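You operate a simulated robot arm through the tools that you are given. There is no shell and no other tool. Be economical: measure what you need, move in short steps, check, and stop when the job is done.

You are at the controls of a simulated robot arm. One attempt, no reset.

Task
Lift the stray threads off the runner, fold it in three and weight it.
Fine: lint roller back; long flap first, then the short one; green weight on top. Set down upright: lint roller, green blocking weight. What is to be rubbed or washed off counts as gone when no trace of it is left.

Only the result counts: the job must be done as asked and must still hold three seconds after the hand-in. Knocking over, shifting, dropping, spilling or breaking anything else fails it. Flat cloth is picked up by pressing the open fingertips on it (5 to 10 N) and closing them slowly along it; thin cloth reads only 2 to 8 mm in the jaws.

Robot
A 6-joint arm with a two-finger parallel gripper, fixed in place. Base frame: the origin is at the foot of the arm, x ahead of it, y to its left, z up; the work surface is at about z = 0.78. Lengths are in m, angles in rad, forces in N, time in s.
With the tool pointing down near the work surface it reaches from about 0.2 to 0.84 m from the base axis. Its first joint turns from -2.897 to 2.897 rad. Payload 3.91 kg.
The TCP is the grasp point between the finger pads, 0.03 m short of the fingertips. In the tool frame z runs along the fingers and y along their closing line. Largest opening 0.11 m; finger width 0.02, thickness 0.01; the body of the gripper, 0.048 by 0.112 m, starts 0.055 m behind the TCP.
Orientation is that of the tool frame in the base frame, as a unit quaternion [x, y, z, w]. With the fingers straight down and closing along the base's y, the tool's x points along the base's -x, its y along +y and its z along -z.

Tools
- The arm moves only by the tool apply_moves. Its argument "series" is a list of rows, each an object of numbers (a shift or turn left out is 0, a gripper value left out holds the last): "x", "y", "z": the shift along the tool's x, y, z in units of 50 mm (1.0 is 50 mm); "rx", "ry", "rz": the turn, a rotation vector about the tool's x, y, z in units of 6 degrees (1.0 is 6 degrees). In form: [{"x": .., "y": .., "z": .., "rx": .., "ry": .., "rz": ..}, ...]. A call has 1 to 10 rows; each row shifts and turns the commanded pose from where the row before left it, along the tool's axes as they then stand. "fingers" is the finger opening in mm, from 0 to 110, set as the call begins (left out, the last holds). A call with a number of a shift or a turn outside -1 to 1 is refused whole. A row lasts 0.2 s, in which the tool goes at most 0.05 m and 0.15 rad; a call with a longer step from one row to the next is refused whole, and so is a gripper value outside its range. Where a pose cannot be reached the arm comes as near as it can. A force on the tool above 90 N (or 10 N above the force at the start of the call, whichever is more), or a blocked arm, ends the call early, and 0.2 s more pass. The fingers move at their own pace (about 0.108 m/s each) and stop on an object; they squeeze with about 37 N. The grip force told is the motor's: it shows also when the fingers shut on nothing. Time passes only in rows, and 0.2 s behind the last, so rows that do not move let the fingers close. The reply holds the time, the measured pose of the TCP, the force on the tool along the base axes, the opening and the grip force, in the units named above and with some noise, with the torque about the TCP (base axes, N m) and any sound that the robot's microphone picked up, and new pictures: "views" is both (left out), scene, wrist or none.
- Cameras (640 x 400 px; columns grow to the right, rows downward): "scene" is fixed at [0.2214, 0.6516, 1.5713]; the picture's right is [-0.83, -0.56, 0.00], its down [-0.54, 0.79, -0.28] and it looks along [0.16, -0.23, -0.96] (base axes); focal length 339 px, centre (320, 200). "wrist" rides on the gripper at [0.077, 0.007, -0.114] in the tool frame; the picture's right is [-0.09, 1.00, 0.00], its down [-0.80, -0.07, -0.59] and it looks along [-0.59, -0.05, 0.80] (tool axes); focal length 270 px, centre (320, 200). There is no depth. A picture from a camera that has moved, and an enlarged one, comes with that camera's place and axes in the base frame and with its lens.
- lift_body(by): slides the trunk up (or, below 0, down) by that many m; the arm rides with it, the base frame stays. It gives what a move gives, with no picture.
- inspect(camera, box): a new picture of the part [left, top, right, bottom] of that camera's present view, enlarged. It takes no simulated time.
- hand_in(): hands the job in; it is judged then, once.

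Work in short steps. Places have to be worked out from the pictures, the camera data and where the tool is seen: move nearer, look again, correct. Check each grasp and each placing, and mend what went wrong. You have 120 turns and 200 pictures in all, those below and enlarged ones among them. Open the gripper and draw the arm clear of the work before you hand the job in, unless the task says otherwise; then end with one line.

The tools are called after ">>>" as a command line: name --argument value ..., lists and objects as JSON in quotes. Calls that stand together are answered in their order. apply_moves: Moves the arm, as the interface text tells. Its arguments: {"type":"object","properties":{"series":{"type":"array","items":{"type":"object","properties":{"x":{"type":"number"},"y":{"type":"number"},"z":{"type":"number"},"rx":{"type":"number"},"ry":{"type":"number"},"rz":{"type":"number"}}}},"fingers":{"type":"number"},"views":{"type":"string","enum":["both","scene","wrist","none"]}},"required":["series"]} The other tools are called the same way: lift_body (by) slides the trunk up or down; inspect (camera, box) takes an enlarged picture of a part of a camera's view; hand_in () hands the job in.

At the start:

```text
t: 0.0
eef_pos: [0.0859, 0.3984, 1.1105]
tcp_rot: [0.001, 1.0, 0.0, 0.0]
contact_force: [0.2, 0.8, -0.6]
ft_torque: [0.03, 0.0, 0.0]
width: 0.11
grip_force: 0.1
trunk travel left (down, up): [-0.475, 0.065]
```

scene: 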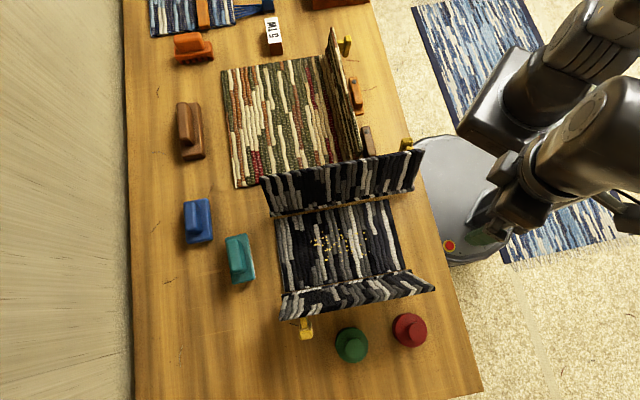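
wrist: 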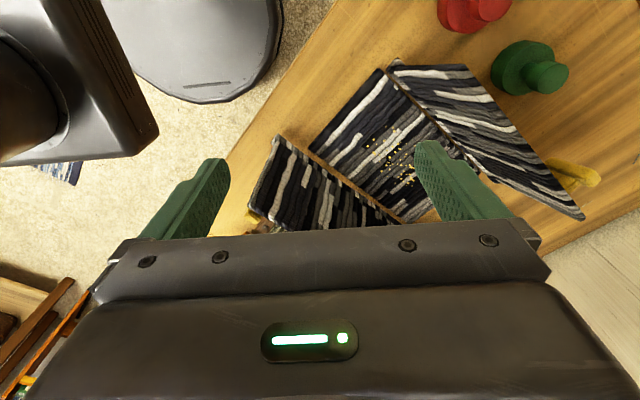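

I see a dark runner with two standing flaps, yellow threads on its middle, and several tools around it. I will enlarge the views to tell the tools apart.

>>> inspect --camera "scene" --box '[130, 0, 290, 100]'

>>> inspect --camera "scene" --box '[140, 90, 300, 300]'

>>> inspect --camera "scene" --box '[250, 130, 450, 370]'

>>> inspect --camera "scene" --box '[300, 0, 440, 170]'

```text
4.00 times, centred on (210, 50) of scene
camera zoom: at [0.2214, 0.6516, 1.5713], right [-0.83, -0.56, 0.0], down [-0.54, 0.79, -0.28], along [0.16, -0.23, -0.96], focal length 1356 px, centre (760, 800)
```

zoom: 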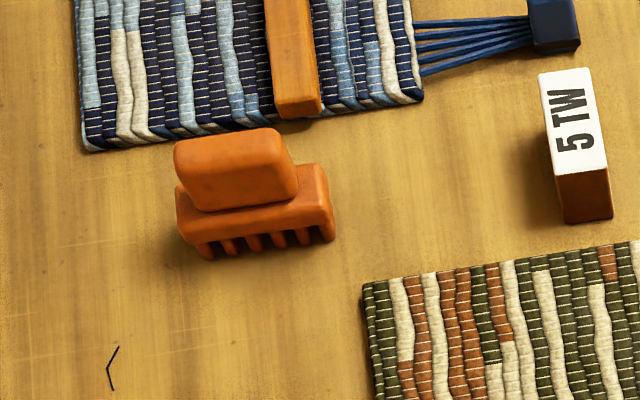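

```text
1.90 times, centred on (220, 195) of scene
camera zoom: at [0.2214, 0.6516, 1.5713], right [-0.83, -0.56, 0.0], down [-0.54, 0.79, -0.28], along [0.16, -0.23, -0.96], focal length 646 px, centre (510, 210)
```

zoom: 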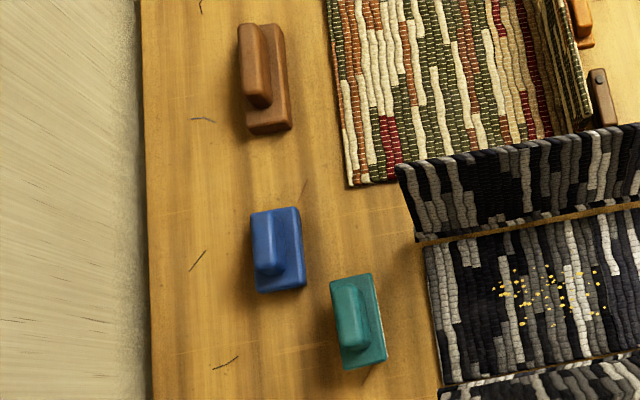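

```text
1.67 times, centred on (350, 250) of scene
camera zoom: at [0.2214, 0.6516, 1.5713], right [-0.83, -0.56, 0.0], down [-0.54, 0.79, -0.28], along [0.16, -0.23, -0.96], focal length 565 px, centre (270, 117)
```

zoom: 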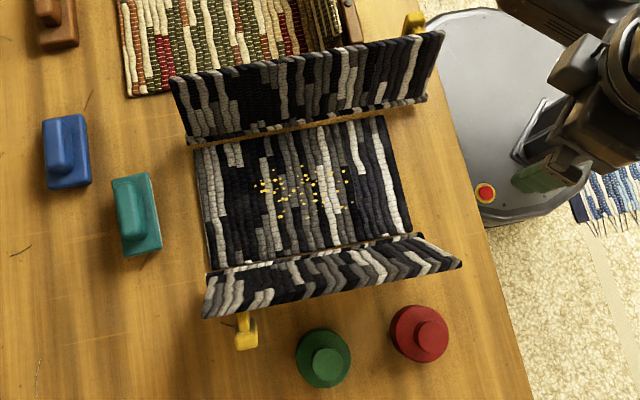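

```text
2.35 times, centred on (370, 85) of scene
camera zoom: at [0.2214, 0.6516, 1.5713], right [-0.83, -0.56, 0.0], down [-0.54, 0.79, -0.28], along [0.16, -0.23, -0.96], focal length 798 px, centre (202, 471)
```

zoom: 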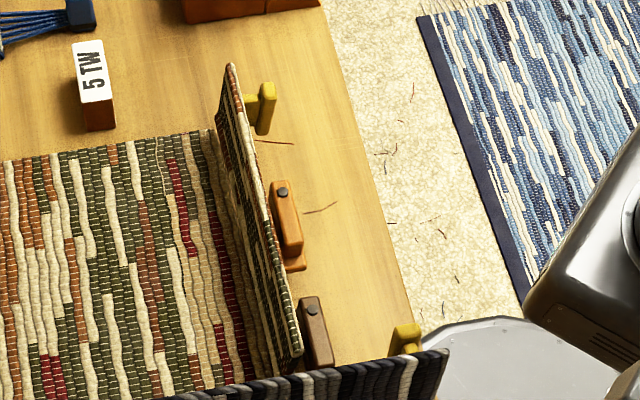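

The teal tool, near (0.43, 0.68), is the easiest of the candidates to reach, but I can't yet tell which one is the lint roller. I'll move over the runner and turn the wrist camera outward for a closer look.

>>> apply_moves --series '[{"x": -0.82, "y": 0.53}, {"x": -0.82, "y": 0.53}, {"x": -0.82, "y": 0.53}, {"x": -0.82, "y": 0.53, "rz": -1}, {"rz": -1}, {"rz": -1}, {"rz": -1}, {"rz": -1}, {"rz": -1}, {"rz": -1}]' --views "both"

```text
t: 2.2
eef_pos: [0.2501, 0.5048, 1.1106]
tcp_rot: [-0.359, 0.933, 0.0, 0.0]
contact_force: [0.0, -0.2, 1.1]
ft_torque: [0.0, -0.03, -0.02]
width: 0.11
grip_force: 0.1
trunk travel left (down, up): [-0.475, 0.065]
camera wrist: at [0.1886, 0.4585, 1.2257], right [-0.6, 0.8, 0.0], down [0.64, 0.48, 0.59], along [0.47, 0.36, -0.8], focal length 270 px, centre (320, 200)
```

scene: 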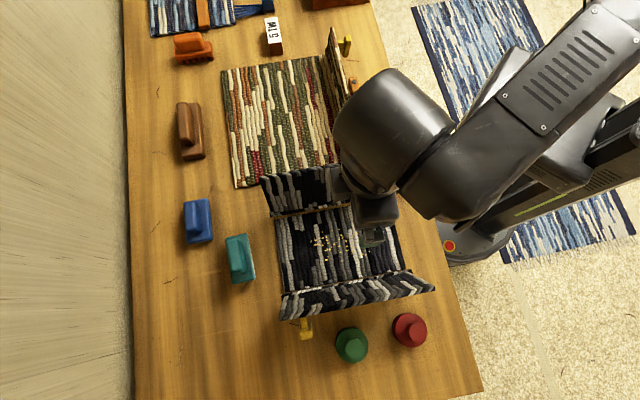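
wrist: 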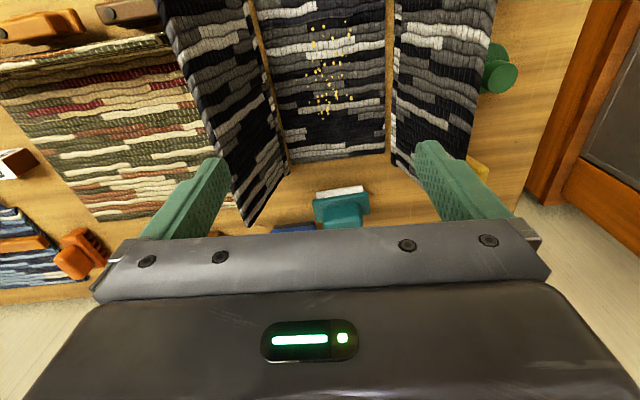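

Now the wrist camera sees the teal tool with a whitish underside. I'll enlarge it and the two tools at upper left.

>>> inspect --camera "wrist" --box '[260, 150, 420, 250]'

>>> inspect --camera "wrist" --box '[0, 0, 180, 112]'

>>> inspect --camera "wrist" --box '[160, 0, 540, 240]'

```text
4.00 times, centred on (340, 200) of wrist
camera zoom: at [0.1886, 0.4585, 1.2257], right [-0.6, 0.8, 0.0], down [0.64, 0.48, 0.59], along [0.47, 0.36, -0.8], focal length 1081 px, centre (240, 200)
```

zoom: 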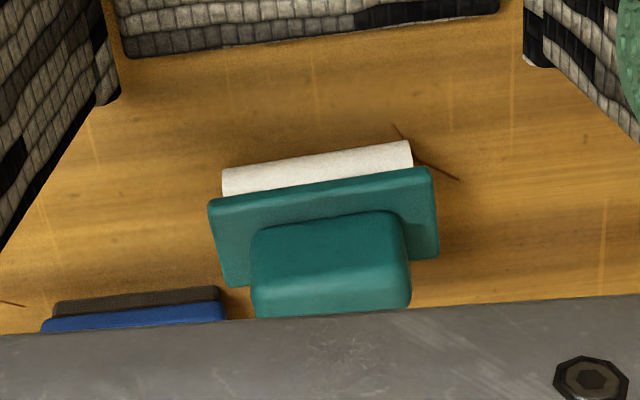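

```text
3.56 times, centred on (90, 56) of wrist
camera zoom: at [0.1886, 0.4585, 1.2257], right [-0.6, 0.8, 0.0], down [0.64, 0.48, 0.59], along [0.47, 0.36, -0.8], focal length 961 px, centre (1138, 712)
```

zoom: 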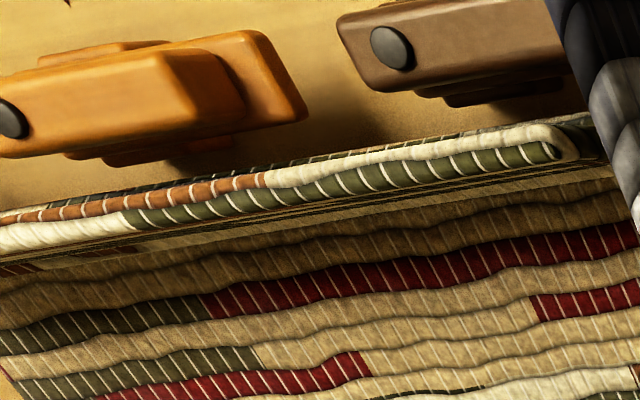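

```text
1.67 times, centred on (350, 120) of wrist
camera zoom: at [0.1886, 0.4585, 1.2257], right [-0.6, 0.8, 0.0], down [0.64, 0.48, 0.59], along [0.47, 0.36, -0.8], focal length 450 px, centre (270, 333)
```

zoom: 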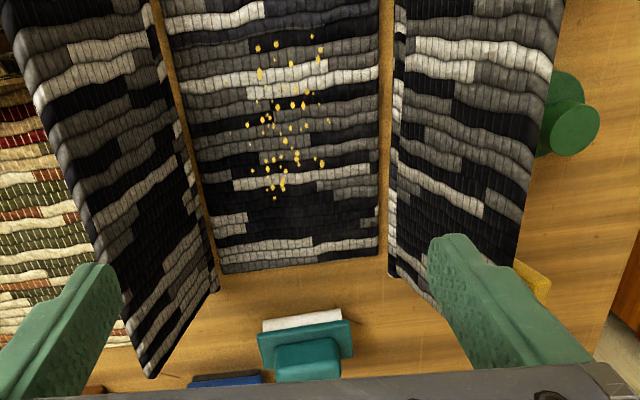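

The teal tool has a white roller under it, so it is the lint roller. The blue one has bristles. I work out its centre at about (0.423, 0.68), with its long axis along (-0.7, 0.7). I'll go over it and turn the fingers to close across the handle.

>>> apply_moves --series '[{"x": -0.97, "y": 0.07}, {"x": -0.97, "y": 0.07}, {"x": -0.97, "y": 0.07}, {"x": -0.97, "y": 0.07}, {"x": -0.97, "y": 0.07, "rz": 1}, {"rz": 1}, {"rz": 1}, {"rz": 1}, {"rz": 1}, {"rz": 1}]' --views "none"

>>> apply_moves --series '[{"rz": 1}, {"rz": 1}, {"rz": 1}, {"rz": 1}, {"rz": 1}, {"rz": 1}, {"rz": 1}, {"rz": 1, "z": 0.7}, {"rz": 0.5, "z": 0.7}, {"z": 0.6}]' --views "both"

```text
t: 4.4
eef_pos: [0.4068, 0.6632, 1.1076]
tcp_rot: [-0.051, 0.999, 0.0, 0.0]
contact_force: [0.3, 0.6, -0.1]
ft_torque: [0.01, 0.0, -0.03]
width: 0.11
grip_force: 0.0
out of reach, approached as far as the arm can: row 5
trunk travel left (down, up): [-0.475, 0.065]
```

```text
t: 6.6
eef_pos: [0.4086, 0.6644, 1.0068]
tcp_rot: [0.384, 0.923, 0.0, 0.0]
contact_force: [0.1, -1.0, 0.1]
ft_torque: [-0.02, 0.0, 0.02]
width: 0.1101
grip_force: 0.0
trunk travel left (down, up): [-0.475, 0.065]
camera wrist: at [0.359, 0.7252, 1.1229], right [0.77, 0.64, 0.0], down [0.52, -0.62, 0.59], along [0.38, -0.46, -0.8], focal length 270 px, centre (320, 200)
```

scene: 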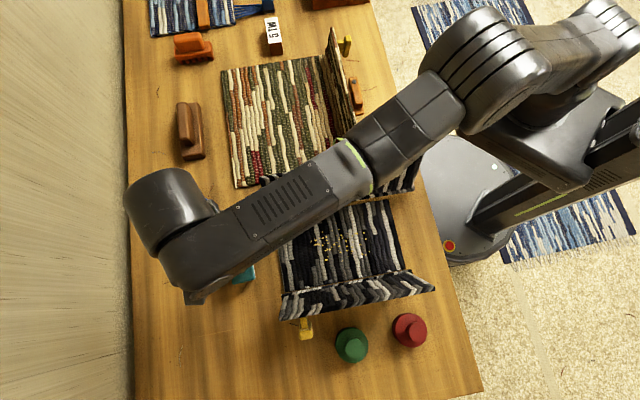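
wrist: 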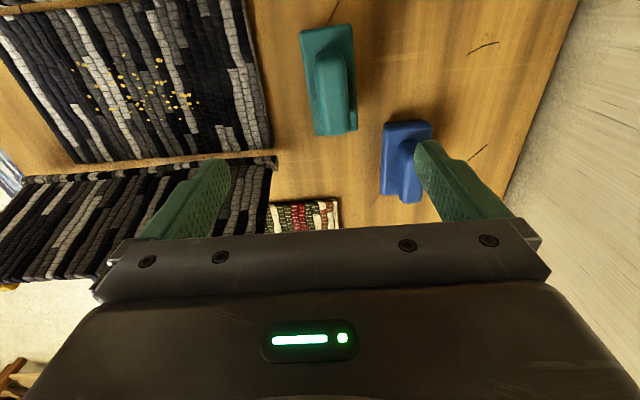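

The roller sits at about (0.42, 0.676), aligned at 45°. I'll enlarge it to see the handle.

>>> inspect --camera "wrist" --box '[270, 10, 430, 150]'

```text
2.86 times, centred on (350, 80) of wrist
camera zoom: at [0.359, 0.7252, 1.1229], right [0.77, 0.64, 0.0], down [0.52, -0.62, 0.59], along [0.38, -0.46, -0.8], focal length 772 px, centre (234, 543)
```

zoom: 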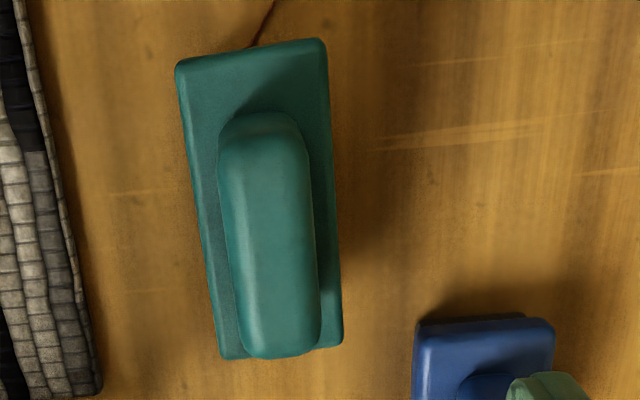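

The handle is about 30 mm wide with its top near z = 0.845. I'll centre over it and go down with the fingers open, stopping short to check.

>>> apply_moves --series '[{"y": 0.32}, {"z": 0.7}, {"z": 0.7}, {"z": 0.6}, {}]' --fingers 75 --views "wrist"

```text
t: 7.8
eef_pos: [0.419, 0.6739, 0.9083]
tcp_rot: [0.383, 0.924, 0.0, 0.0]
contact_force: [-0.2, -0.3, 0.1]
ft_torque: [-0.04, 0.02, 0.02]
width: 0.0749
grip_force: 0.0
trunk travel left (down, up): [-0.475, 0.065]
camera wrist: at [0.3701, 0.7347, 1.024], right [0.77, 0.64, 0.0], down [0.52, -0.62, 0.59], along [0.38, -0.46, -0.8], focal length 270 px, centre (320, 200)
```

wrist: 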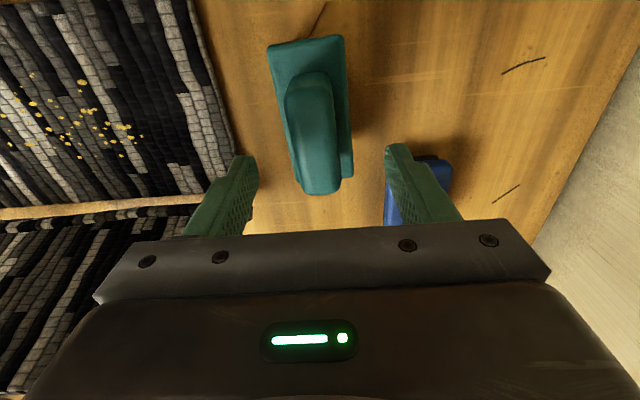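

The handle lines up with the tool axis. I'll descend to z ≈ 0.85, then in smaller steps.

>>> apply_moves --series '[{"z": 0.6}, {"z": 0.5}, {"z": 0.1}, {"z": 0.1}]' --views "both"

```text
t: 8.8
eef_pos: [0.4183, 0.6754, 0.8442]
tcp_rot: [0.383, 0.924, -0.001, 0.0]
contact_force: [-0.5, 0.6, -0.4]
ft_torque: [-0.02, 0.01, -0.02]
width: 0.0747
grip_force: 0.1
trunk travel left (down, up): [-0.475, 0.065]
camera wrist: at [0.3695, 0.7354, 0.959], right [0.77, 0.64, 0.0], down [0.52, -0.62, 0.59], along [0.38, -0.46, -0.8], focal length 270 px, centre (320, 200)
```

scene: 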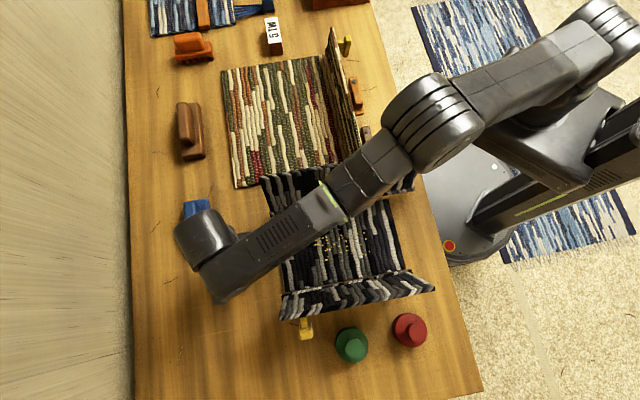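
wrist: 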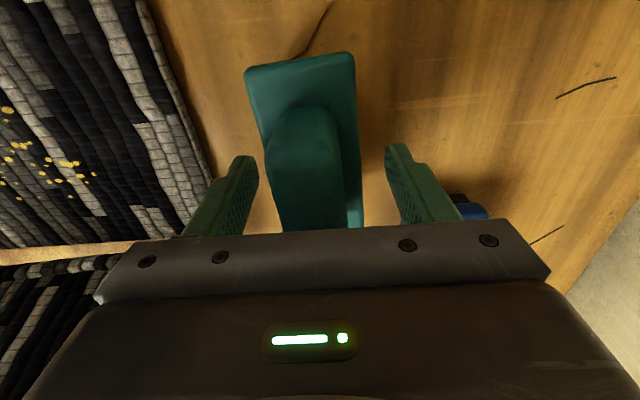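

The fingers straddle the handle. I'll close them: a reading of about 30–35 mm means the handle is held, and about 50 mm would mean the plate.

>>> apply_moves --series '[{}, {}, {}]' --fingers 0 --views "wrist"

```text
t: 9.6
eef_pos: [0.4188, 0.6754, 0.8435]
tcp_rot: [0.383, 0.924, 0.0, 0.0]
contact_force: [-0.3, 0.7, -0.1]
ft_torque: [0.04, 0.08, 0.05]
width: 0.0457
grip_force: 36.7
trunk travel left (down, up): [-0.475, 0.065]
camera wrist: at [0.3694, 0.7354, 0.9591], right [0.77, 0.64, 0.0], down [0.52, -0.62, 0.59], along [0.38, -0.46, -0.8], focal length 270 px, centre (320, 200)
```

wrist: 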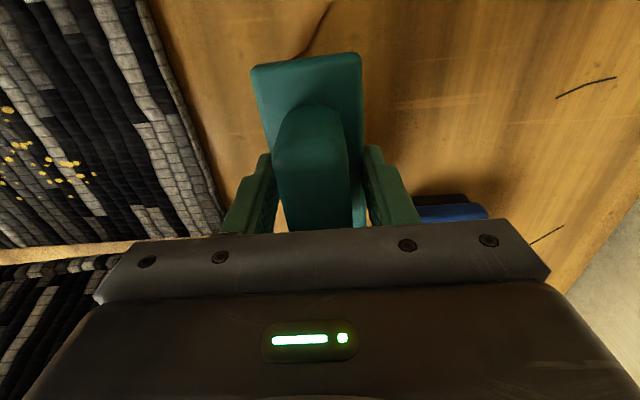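

The fingers have closed on the plate at 45.7 mm, with its flat sides. That will hold well if I take it slightly deeper, so I'll open, lower 7 mm and close again.

>>> apply_moves --series '[{}, {"z": 0.14}]' --fingers 65 --views "none"

>>> apply_moves --series '[{}, {}, {}]' --fingers 0 --views "none"

>>> apply_moves --series '[{"z": -0.3}, {"z": -0.5}, {}]' --views "both"

```text
t: 10.2
eef_pos: [0.4184, 0.6748, 0.8362]
tcp_rot: [0.383, 0.924, 0.0, 0.0]
contact_force: [-0.5, -0.7, -0.1]
ft_torque: [-0.02, -0.03, 0.0]
width: 0.065
grip_force: 0.1
trunk travel left (down, up): [-0.475, 0.065]
```

```text
t: 11.0
eef_pos: [0.4173, 0.6757, 0.8366]
tcp_rot: [0.383, 0.924, 0.0, 0.0]
contact_force: [0.1, -0.4, 0.4]
ft_torque: [-0.04, -0.01, -0.02]
width: 0.0456
grip_force: 37.2
trunk travel left (down, up): [-0.475, 0.065]
```

```text
t: 11.8
eef_pos: [0.4197, 0.6764, 0.8764]
tcp_rot: [0.382, 0.924, 0.0, -0.001]
contact_force: [-0.3, 0.0, -1.4]
ft_torque: [0.01, -0.02, 0.0]
width: 0.0452
grip_force: 37.3
trunk travel left (down, up): [-0.475, 0.065]
camera wrist: at [0.3693, 0.7363, 0.9914], right [0.77, 0.64, 0.0], down [0.52, -0.62, 0.59], along [0.38, -0.46, -0.8], focal length 270 px, centre (320, 200)
```

scene: 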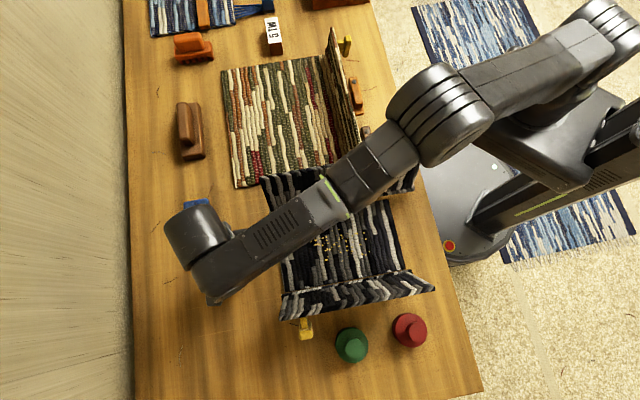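
wrist: 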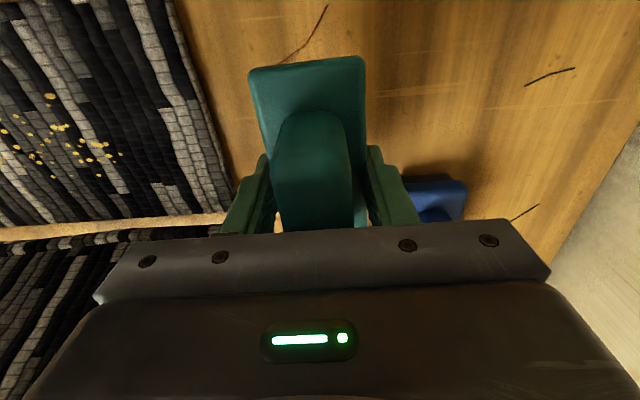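

The roller is held at 45 mm and clear of the table. I'll carry it inward between the flaps to just before the far edge of the threads and check the clearances.

>>> apply_moves --series '[{"y": -0.9, "x": 0.1}, {"y": -0.9, "x": 0.1}, {"y": -0.9, "x": 0.1}, {}]' --views "both"

```text
t: 12.8
eef_pos: [0.3146, 0.5912, 0.875]
tcp_rot: [0.383, 0.924, 0.0, 0.001]
contact_force: [0.5, -0.7, -1.2]
ft_torque: [-0.02, -0.02, -0.01]
width: 0.0454
grip_force: 37.0
trunk travel left (down, up): [-0.475, 0.065]
camera wrist: at [0.2656, 0.6511, 0.9905], right [0.77, 0.64, 0.0], down [0.52, -0.62, 0.59], along [0.38, -0.46, -0.8], focal length 270 px, centre (320, 200)
```

scene: 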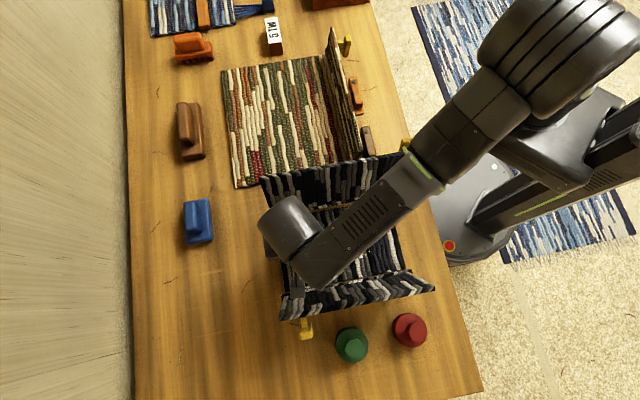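
wrist: 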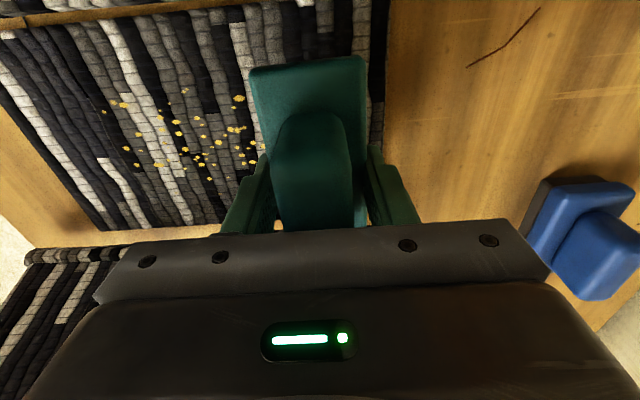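

The threads span about n = 0.475–0.61 along the runner and b = 0.15–0.235 across it, and the roller is centred at b = 0.196. I'll lower gently until it touches the cloth.

>>> apply_moves --series '[{"z": 0.4}, {"z": 0.06}, {}]' --views "none"

>>> apply_moves --series '[{"z": 0.06}, {}]' --views "none"

>>> apply_moves --series '[{"z": 0.06}, {}]' --views "wrist"

```text
t: 13.6
eef_pos: [0.3131, 0.59, 0.8525]
tcp_rot: [0.383, 0.924, 0.0, 0.0]
contact_force: [0.5, -0.8, -0.1]
ft_torque: [-0.01, -0.04, 0.0]
width: 0.0454
grip_force: 36.6
trunk travel left (down, up): [-0.475, 0.065]
```

```text
t: 14.2
eef_pos: [0.3135, 0.5909, 0.85]
tcp_rot: [0.383, 0.924, 0.0, 0.0]
contact_force: [0.3, 1.7, -2.3]
ft_torque: [0.01, -0.01, 0.01]
width: 0.0455
grip_force: 37.0
trunk travel left (down, up): [-0.475, 0.065]
```

```text
t: 14.8
eef_pos: [0.3123, 0.5918, 0.8481]
tcp_rot: [0.383, 0.924, 0.001, 0.0]
contact_force: [1.2, -0.8, 5.7]
ft_torque: [-0.21, 0.0, 0.15]
width: 0.0452
grip_force: 37.4
trunk travel left (down, up): [-0.475, 0.065]
camera wrist: at [0.2635, 0.6509, 0.9637], right [0.77, 0.64, 0.0], down [0.52, -0.62, 0.59], along [0.38, -0.45, -0.8], focal length 270 px, centre (320, 200)
```

wrist: 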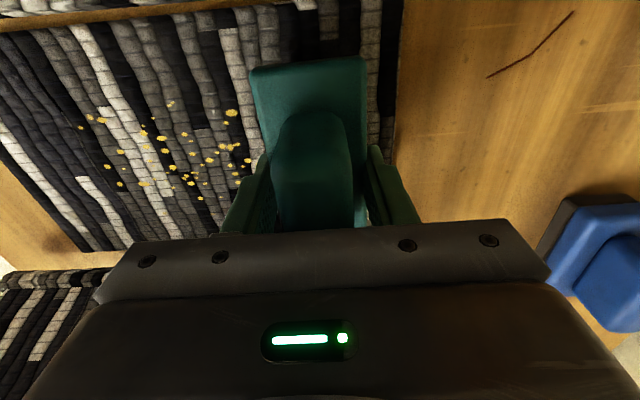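

It is in contact at about 6–7 N. I'll roll along the runner.

>>> apply_moves --series '[{"y": -0.4}, {"y": -0.4}, {"y": -0.4}, {}]' --views "none"

>>> apply_moves --series '[{"y": -0.4}, {"y": -0.4}, {"y": -0.4}, {"y": -0.4}, {"y": -0.4}, {"y": -0.4}, {}]' --views "wrist"

```text
t: 15.8
eef_pos: [0.2687, 0.5479, 0.8483]
tcp_rot: [0.384, 0.924, 0.001, 0.0]
contact_force: [3.6, 3.0, 19.5]
ft_torque: [-0.02, -0.02, 0.03]
width: 0.0453
grip_force: 37.4
trunk travel left (down, up): [-0.475, 0.065]
```

```text
t: 17.4
eef_pos: [0.1834, 0.4627, 0.8478]
tcp_rot: [0.383, 0.924, 0.0, 0.0]
contact_force: [2.5, 3.0, 16.1]
ft_torque: [0.43, 0.18, -0.12]
width: 0.0452
grip_force: 37.0
trunk travel left (down, up): [-0.475, 0.065]
camera wrist: at [0.1346, 0.5232, 0.9634], right [0.77, 0.64, 0.0], down [0.52, -0.62, 0.59], along [0.38, -0.46, -0.8], focal length 270 px, centre (320, 200)
```

wrist: 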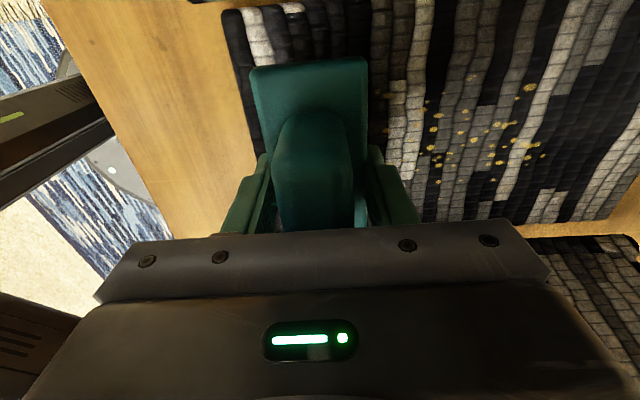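

Some threads are gone and others have faded, so several passes are needed. I'll ease the pressure a little and roll back.

>>> apply_moves --series '[{"z": -0.015, "y": 0.4}, {"y": 0.4}, {"y": 0.4}, {"y": 0.4}, {"y": 0.4}, {"y": 0.4}, {"y": 0.4}, {"y": 0.4}, {"y": 0.4}, {}]' --views "wrist"

```text
t: 19.6
eef_pos: [0.3122, 0.5914, 0.8479]
tcp_rot: [0.383, 0.924, 0.001, 0.001]
contact_force: [-1.4, -1.3, 8.9]
ft_torque: [-0.02, -0.02, 0.14]
width: 0.0457
grip_force: 37.0
trunk travel left (down, up): [-0.475, 0.065]
camera wrist: at [0.262, 0.6517, 0.9634], right [0.77, 0.64, 0.0], down [0.52, -0.62, 0.59], along [0.38, -0.45, -0.8], focal length 270 px, centre (320, 200)
```

wrist: 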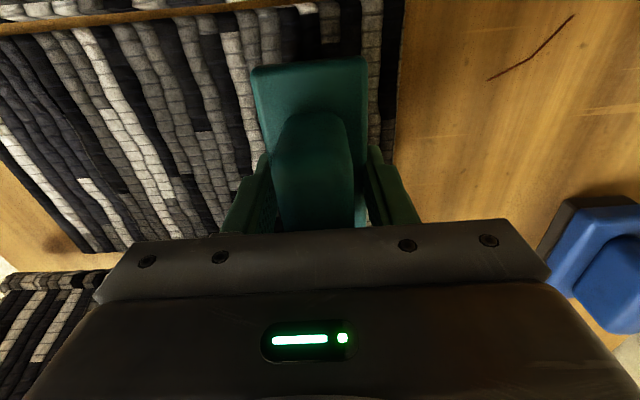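

The threads appear gone. I'll do one more out-and-back, offset ±10 mm across, to catch traces at the edges.

>>> apply_moves --series '[{"x": 0.2, "y": -0.4}, {"y": -0.4}, {"y": -0.4}, {"y": -0.4}, {"y": -0.4}, {"y": -0.4}, {"y": -0.4}, {"y": -0.4}, {"y": -0.4}, {}]' --views "wrist"

>>> apply_moves --series '[{"x": -0.2, "y": 0.2}, {"x": -0.2, "y": 0.4}, {"y": 0.4}, {"y": 0.4}, {"y": 0.4}, {"y": 0.4}, {"y": 0.4}, {"y": 0.4}, {"y": 0.4}, {"y": 0.2}]' --views "none"

>>> apply_moves --series '[{"z": -0.6}, {}]' --views "both"

```text
t: 21.8
eef_pos: [0.1766, 0.4718, 0.8482]
tcp_rot: [0.383, 0.924, 0.001, -0.001]
contact_force: [3.3, 3.4, 20.8]
ft_torque: [-0.12, -0.11, 0.06]
width: 0.0453
grip_force: 37.1
trunk travel left (down, up): [-0.475, 0.065]
camera wrist: at [0.1278, 0.5313, 0.9634], right [0.77, 0.64, 0.0], down [0.52, -0.62, 0.59], along [0.38, -0.45, -0.81], focal length 270 px, centre (320, 200)
```

wrist: 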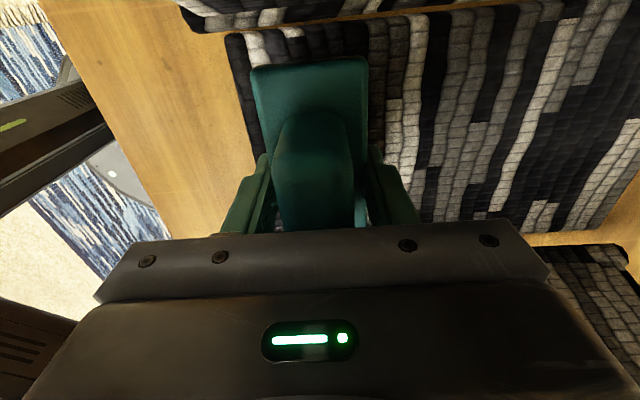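

```text
t: 24.0
eef_pos: [0.3182, 0.5836, 0.8483]
tcp_rot: [0.382, 0.924, 0.0, 0.0]
contact_force: [-3.8, -3.1, 11.5]
ft_torque: [-0.32, 0.07, -0.02]
width: 0.0455
grip_force: 36.7
trunk travel left (down, up): [-0.475, 0.065]
```

```text
t: 24.6
eef_pos: [0.3188, 0.5833, 0.876]
tcp_rot: [0.383, 0.924, -0.001, 0.0]
contact_force: [0.9, -0.4, -1.0]
ft_torque: [-0.02, 0.01, 0.01]
width: 0.0455
grip_force: 36.5
trunk travel left (down, up): [-0.475, 0.065]
camera wrist: at [0.2698, 0.6444, 0.991], right [0.77, 0.64, 0.0], down [0.52, -0.62, 0.59], along [0.38, -0.46, -0.8], focal length 270 px, centre (320, 200)
```

scene: 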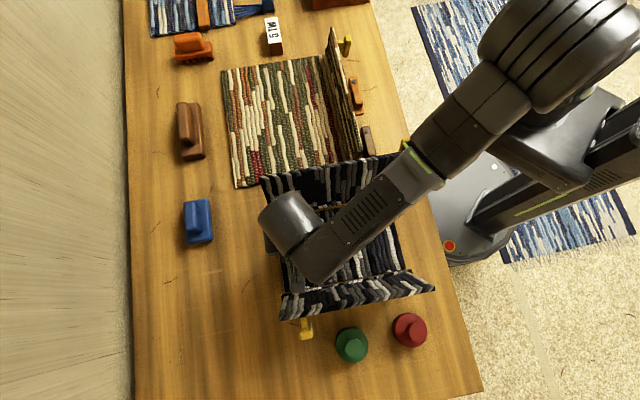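
wrist: 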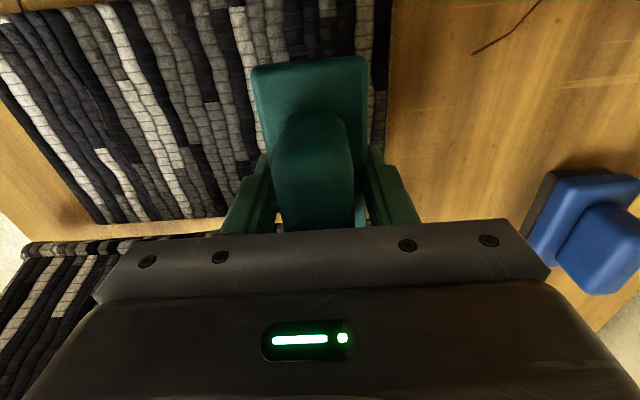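

The cloth is clean where I can see it. I'll carry the roller back to its original spot at (0.4185, 0.6755).

>>> apply_moves --series '[{"y": 0.9, "x": -0.1}, {"y": 0.9}, {"y": 0.91}, {}]' --views "none"

>>> apply_moves --series '[{"z": 0.6}, {"z": 0.14}, {}]' --views "wrist"

```text
t: 25.6
eef_pos: [0.4165, 0.6749, 0.8751]
tcp_rot: [0.383, 0.924, 0.0, 0.0]
contact_force: [0.6, -0.3, -1.3]
ft_torque: [0.02, -0.01, -0.01]
width: 0.0454
grip_force: 36.9
trunk travel left (down, up): [-0.475, 0.065]
```

```text
t: 26.4
eef_pos: [0.4167, 0.676, 0.8395]
tcp_rot: [0.383, 0.924, 0.0, 0.0]
contact_force: [0.1, -0.5, -1.3]
ft_torque: [-0.03, 0.03, -0.02]
width: 0.0453
grip_force: 36.9
trunk travel left (down, up): [-0.475, 0.065]
camera wrist: at [0.3685, 0.7356, 0.9554], right [0.77, 0.64, 0.0], down [0.52, -0.62, 0.59], along [0.38, -0.46, -0.8], focal length 270 px, centre (320, 200)
```

wrist: 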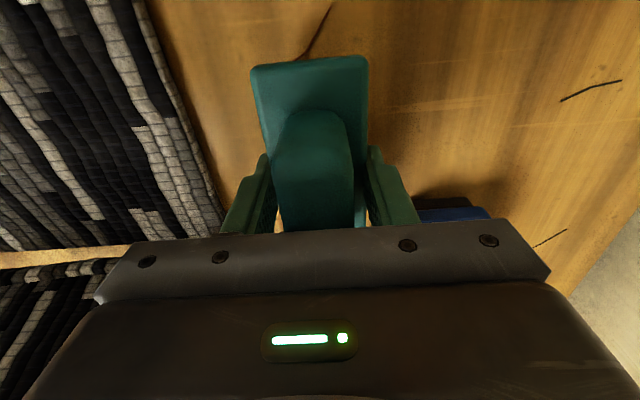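

It is about 2 mm above the table. I'll lower until contact shows.

>>> apply_moves --series '[{"z": 0.05}, {}]' --views "none"

>>> apply_moves --series '[{"z": 0.03}, {}]' --views "none"

```text
t: 27.0
eef_pos: [0.4189, 0.6766, 0.8374]
tcp_rot: [0.382, 0.924, 0.0, 0.0]
contact_force: [0.0, -0.5, -2.0]
ft_torque: [0.0, 0.02, -0.02]
width: 0.0451
grip_force: 36.9
trunk travel left (down, up): [-0.475, 0.065]
```

```text
t: 27.6
eef_pos: [0.4184, 0.6762, 0.837]
tcp_rot: [0.382, 0.924, 0.0, 0.001]
contact_force: [0.6, 0.0, -1.3]
ft_torque: [-0.03, 0.0, -0.02]
width: 0.0454
grip_force: 36.8
trunk travel left (down, up): [-0.475, 0.065]
```

>>> apply_moves --series '[{"z": 0.03}, {}]' --views "none"

>>> apply_moves --series '[{"z": 0.03}, {}]' --views "none"

```text
t: 28.2
eef_pos: [0.4174, 0.6759, 0.8359]
tcp_rot: [0.382, 0.924, 0.001, 0.0]
contact_force: [0.6, -1.2, 4.3]
ft_torque: [-0.11, 0.1, -0.01]
width: 0.0454
grip_force: 36.9
trunk travel left (down, up): [-0.475, 0.065]
```

```text
t: 28.8
eef_pos: [0.4183, 0.6762, 0.8353]
tcp_rot: [0.384, 0.923, 0.002, -0.001]
contact_force: [3.4, 1.3, 16.0]
ft_torque: [-0.25, 0.02, 0.01]
width: 0.0453
grip_force: 37.1
trunk travel left (down, up): [-0.475, 0.065]
```

The roller has landed, with contact force showing. I'll ease up a hair, open the fingers and rise.

>>> apply_moves --series '[{"z": -0.03}, {}]' --views "none"

>>> apply_moves --series '[{}, {}]' --fingers 75 --views "none"

>>> apply_moves --series '[{"z": -0.4}, {"z": -0.8}, {"z": -0.9}, {"z": -0.9}, {"z": -0.9}, {"z": -0.9}, {}]' --views "both"

```text
t: 29.4
eef_pos: [0.4196, 0.6755, 0.8359]
tcp_rot: [0.384, 0.923, 0.001, 0.001]
contact_force: [4.1, 3.3, 13.5]
ft_torque: [0.13, -0.13, 0.0]
width: 0.0453
grip_force: 36.9
trunk travel left (down, up): [-0.475, 0.065]
```

```text
t: 30.0
eef_pos: [0.417, 0.6771, 0.8348]
tcp_rot: [0.383, 0.924, 0.0, 0.0]
contact_force: [-0.4, -0.3, -0.8]
ft_torque: [-0.03, -0.04, -0.01]
width: 0.0751
grip_force: 0.0
trunk travel left (down, up): [-0.475, 0.065]
```

```text
t: 31.6
eef_pos: [0.4147, 0.6712, 1.0746]
tcp_rot: [0.383, 0.924, 0.0, 0.0]
contact_force: [-0.1, -0.9, -0.3]
ft_torque: [-0.01, 0.0, -0.01]
width: 0.0748
grip_force: 0.1
out of reach, approached as far as the arm can: row 6
trunk travel left (down, up): [-0.475, 0.065]
camera wrist: at [0.367, 0.7319, 1.1901], right [0.77, 0.64, 0.0], down [0.52, -0.62, 0.59], along [0.38, -0.45, -0.8], focal length 270 px, centre (320, 200)
```

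scene: 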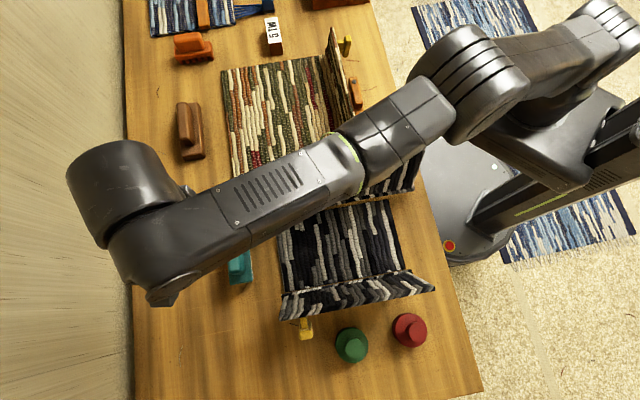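
wrist: 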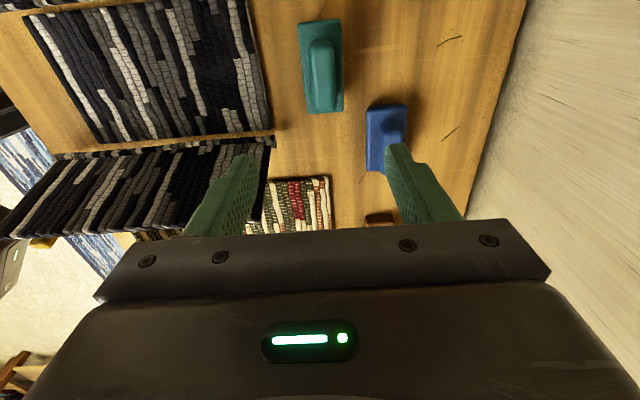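

The roller stands upright at its place. I'll check the runner for remaining threads and look at the flap geometry.

>>> inspect --camera "wrist" --box '[0, 0, 290, 180]'

>>> inspect --camera "scene" --box '[250, 180, 450, 350]'

```text
2.21 times, centred on (145, 90) of wrist
camera zoom: at [0.367, 0.7319, 1.1901], right [0.77, 0.64, 0.0], down [0.52, -0.62, 0.59], along [0.38, -0.45, -0.8], focal length 596 px, centre (706, 443)
```

zoom: 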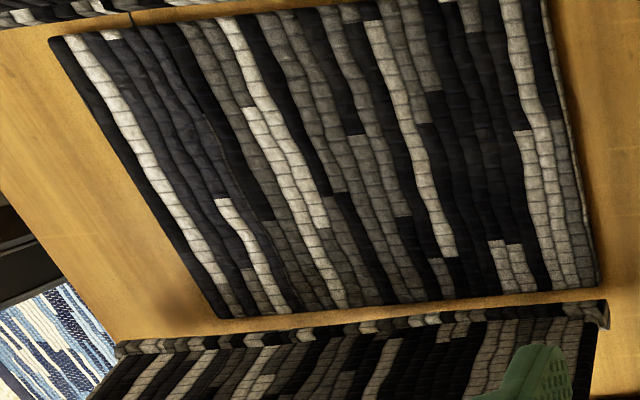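

```text
2.35 times, centred on (350, 265) of scene
camera zoom: at [0.2214, 0.6516, 1.5713], right [-0.83, -0.56, 0.0], down [-0.54, 0.79, -0.28], along [0.16, -0.23, -0.96], focal length 798 px, centre (249, 47)
```

zoom: 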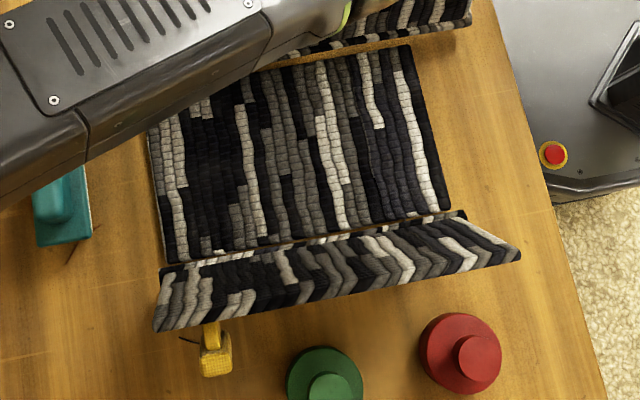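

The runner is clean. Next I need the flap geometry and what the yellow parts are, so I'll move toward the weights side and look at the short flap's back.

>>> apply_moves --series '[{"y": -0.72, "x": 0.62, "z": 0.1}, {"y": -0.72, "x": 0.62, "z": 0.1}, {"y": -0.72, "x": 0.62, "z": 0.1}, {"y": -0.72, "x": 0.62, "z": 0.1}, {"y": -0.72, "x": 0.62, "z": 0.1}, {"y": -0.72, "x": 0.62, "z": 0.1}, {}]' --views "both"

```text
t: 33.2
eef_pos: [0.1324, 0.6507, 1.0419]
tcp_rot: [0.383, 0.924, 0.0, 0.0]
contact_force: [0.2, -0.5, 0.0]
ft_torque: [-0.03, -0.03, 0.01]
width: 0.0752
grip_force: 0.0
trunk travel left (down, up): [-0.475, 0.065]
camera wrist: at [0.0828, 0.7104, 1.1581], right [0.77, 0.64, 0.0], down [0.52, -0.62, 0.59], along [0.38, -0.46, -0.8], focal length 270 px, centre (320, 200)
```

scene: 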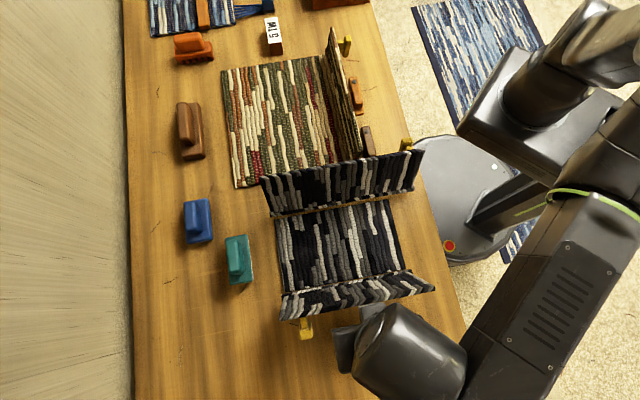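
wrist: 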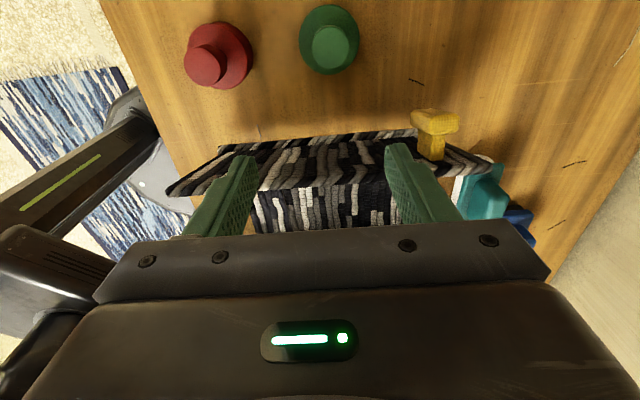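

>>> inspect --camera "wrist" --box '[160, 90, 520, 240]'

>>> inspect --camera "scene" --box '[250, 130, 450, 230]'

>>> inspect --camera "scene" --box '[270, 260, 450, 370]'

```text
1.78 times, centred on (340, 165) of wrist
camera zoom: at [0.0828, 0.7104, 1.1581], right [0.77, 0.64, 0.0], down [0.52, -0.62, 0.59], along [0.38, -0.46, -0.8], focal length 480 px, centre (284, 262)
```

zoom: 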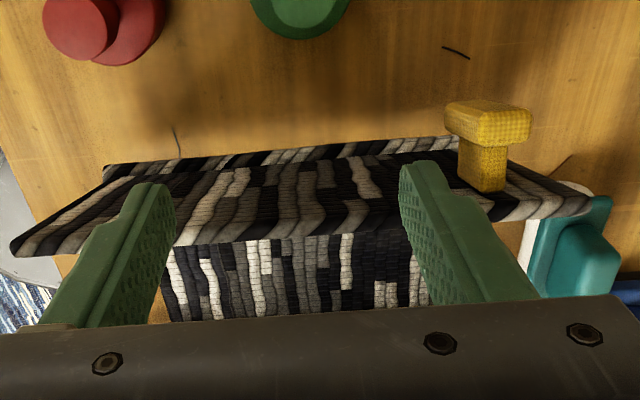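

```text
3.20 times, centred on (350, 180) of scene
camera zoom: at [0.2214, 0.6516, 1.5713], right [-0.83, -0.56, 0.0], down [-0.54, 0.79, -0.28], along [0.16, -0.23, -0.96], focal length 1085 px, centre (224, 264)
```

zoom: 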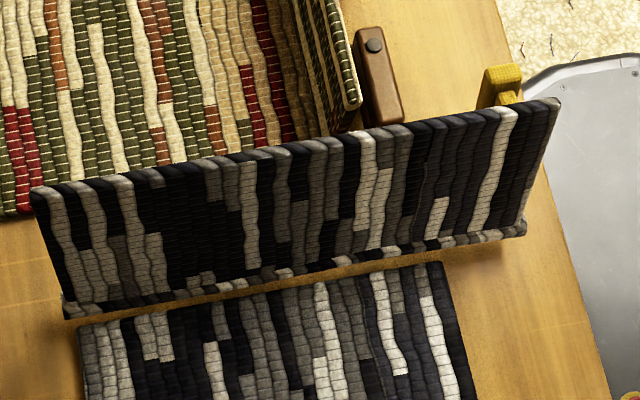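

```text
3.56 times, centred on (360, 315) of scene
camera zoom: at [0.2214, 0.6516, 1.5713], right [-0.83, -0.56, 0.0], down [-0.54, 0.79, -0.28], along [0.16, -0.23, -0.96], focal length 1205 px, centre (178, -209)
```

zoom: 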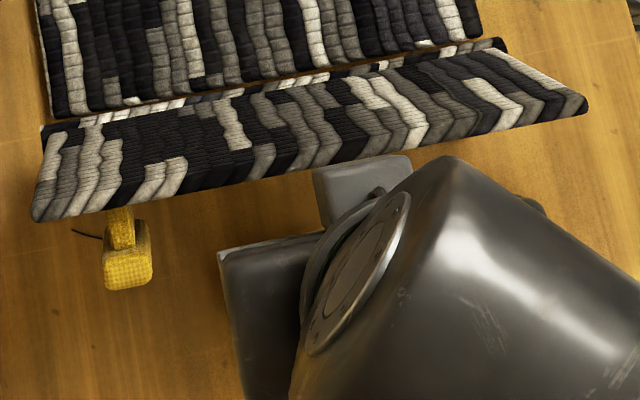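

Each flap has a yellow T knob on its outer face. By triangulation:
- **Long flap:** hinge at b ≈ 0.095, length about 0.144, leaning out about 20°, top at z ≈ 0.92.
- **Short flap:** on the weights side, about 0.125 long.

I'll close the fingers and move high to behind the long flap, at n ≈ 0.42, b ≈ 0.015.

>>> apply_moves --series '[{"x": -0.88, "y": -0.335}, {"x": -0.88, "y": -0.335}, {"x": -0.88, "y": -0.335}, {"x": -0.88, "y": -0.335}, {"x": -0.88, "y": -0.335}, {"x": -0.88, "y": -0.335}, {"x": -0.88, "y": -0.335}, {"x": -0.88, "y": -0.335}, {}]' --fingers 0 --views "both"

```text
t: 35.2
eef_pos: [0.283, 0.3068, 1.0424]
tcp_rot: [0.383, 0.924, 0.0, -0.001]
contact_force: [-0.1, -0.5, 0.2]
ft_torque: [0.02, 0.01, -0.02]
width: 0.0
grip_force: 36.9
trunk travel left (down, up): [-0.475, 0.065]
camera wrist: at [0.234, 0.3673, 1.1579], right [0.77, 0.64, 0.0], down [0.52, -0.62, 0.59], along [0.38, -0.46, -0.8], focal length 270 px, centre (320, 200)
```

scene: 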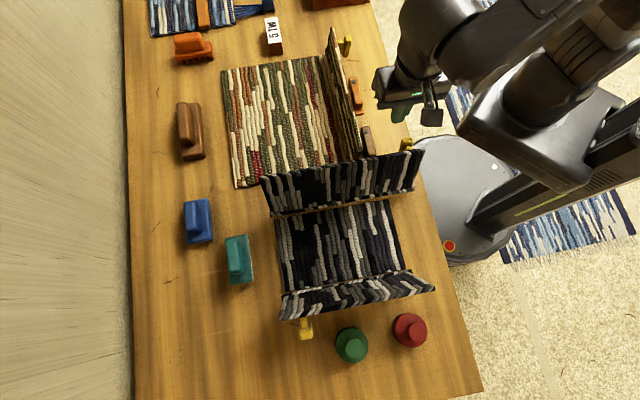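
wrist: 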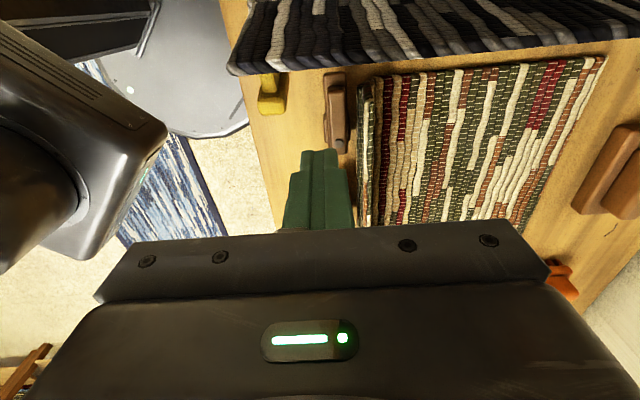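

The wrist view shows a gap between the yellow knob and the brown block behind the flap. I'll shift 17 mm toward the robot and lower the closed fingers there.

>>> apply_moves --series '[{"y": -0.36}, {"z": 0.8}, {"z": 0.8}, {"z": 0.8}, {"z": 0.4}, {}]' --views "both"

```text
t: 36.2
eef_pos: [0.276, 0.2921, 0.9323]
tcp_rot: [0.38, 0.925, 0.0, 0.003]
contact_force: [7.0, -9.6, 19.4]
ft_torque: [-0.07, 0.27, 0.21]
width: 0.0002
grip_force: 37.6
trunk travel left (down, up): [-0.475, 0.065]
stopped in row 5: the force on the tool passed its limit at 125 N (the readings are from after the stop); the commanded pose is now the measured one
camera wrist: at [0.2268, 0.3515, 1.0473], right [0.76, 0.65, 0.0], down [0.52, -0.61, 0.6], along [0.39, -0.46, -0.8], focal length 270 px, centre (320, 200)
```

scene: 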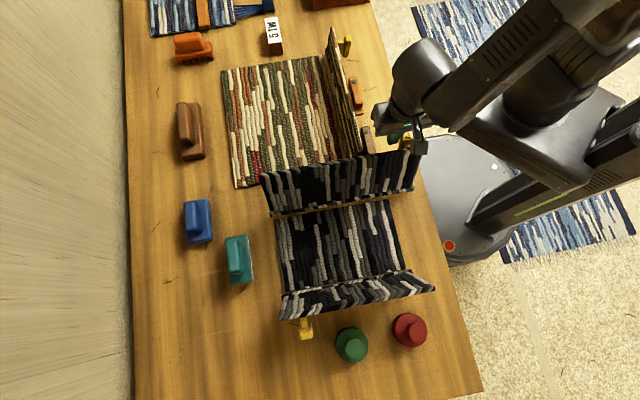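
wrist: 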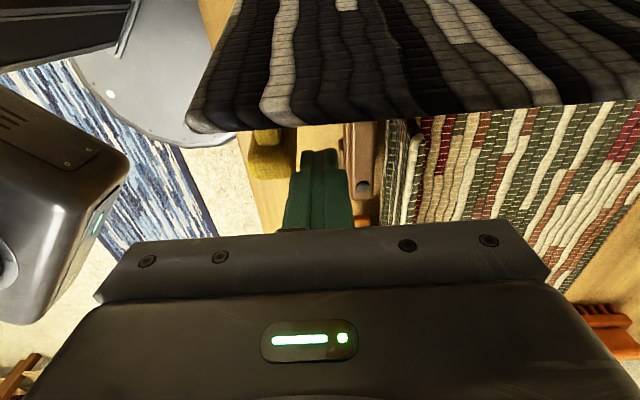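

The fingers touched something at z ≈ 0.90, probably the knob or the brown block. I'll rise straight up and look for what it was and whether anything shifted.

>>> apply_moves --series '[{"z": -0.3}, {"z": -0.5}, {"z": -0.5}, {}]' --views "both"

>>> inspect --camera "wrist" --box '[220, 50, 400, 210]'

>>> inspect --camera "scene" --box '[320, 60, 450, 200]'

```text
t: 37.2
eef_pos: [0.2756, 0.293, 0.9981]
tcp_rot: [0.38, 0.925, -0.001, 0.004]
contact_force: [0.8, 0.3, 0.3]
ft_torque: [0.01, 0.03, 0.01]
width: 0.0
grip_force: 37.1
trunk travel left (down, up): [-0.475, 0.065]
camera wrist: at [0.2266, 0.3536, 1.112], right [0.76, 0.65, 0.0], down [0.52, -0.61, 0.6], along [0.39, -0.46, -0.8], focal length 270 px, centre (320, 200)
```

scene: 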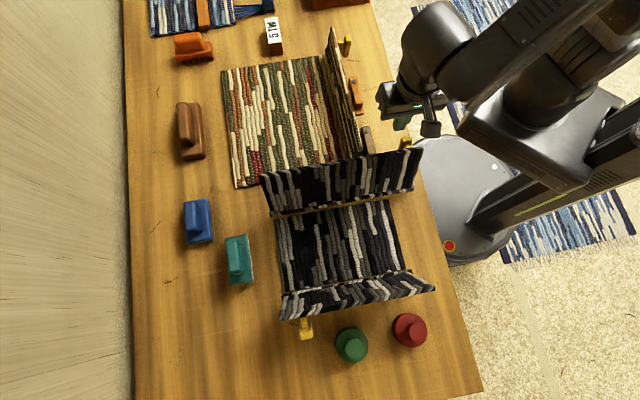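
wrist: 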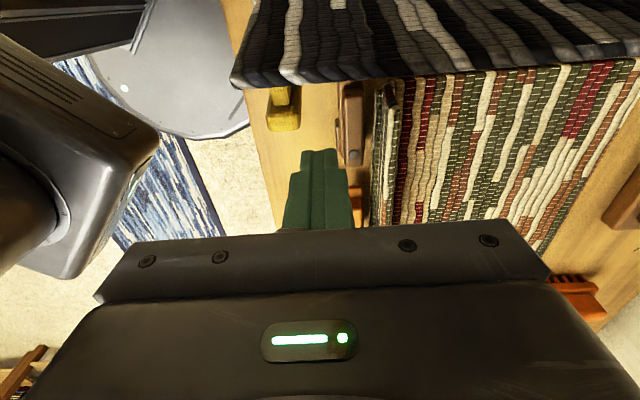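

```text
2.50 times, centred on (310, 130) of wrist
camera zoom: at [0.2266, 0.3536, 1.112], right [0.76, 0.65, 0.0], down [0.52, -0.61, 0.6], along [0.39, -0.46, -0.8], focal length 676 px, centre (345, 375)
```

zoom: 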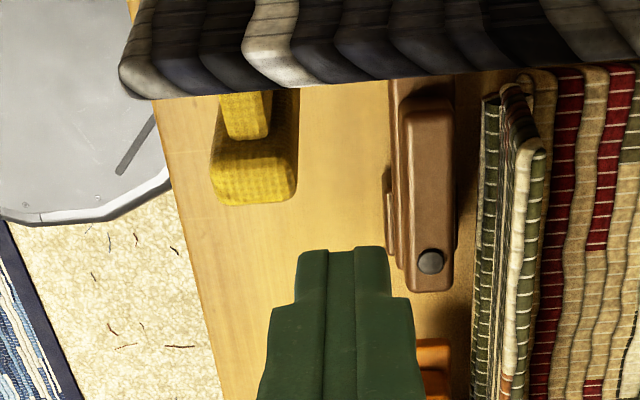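

```text
2.86 times, centred on (385, 130) of scene
camera zoom: at [0.2214, 0.6516, 1.5713], right [-0.83, -0.56, 0.0], down [-0.54, 0.79, -0.28], along [0.16, -0.23, -0.96], focal length 969 px, centre (134, 400)
```

zoom: 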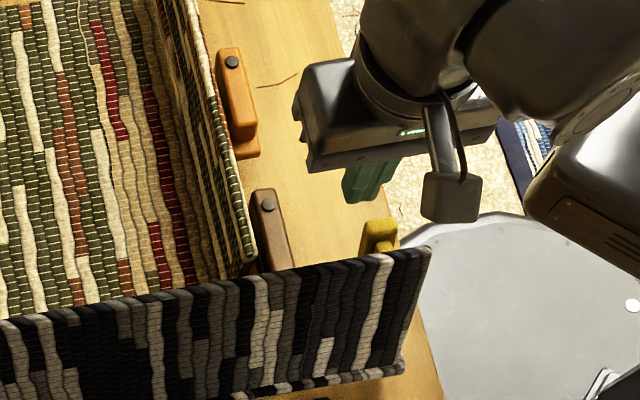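

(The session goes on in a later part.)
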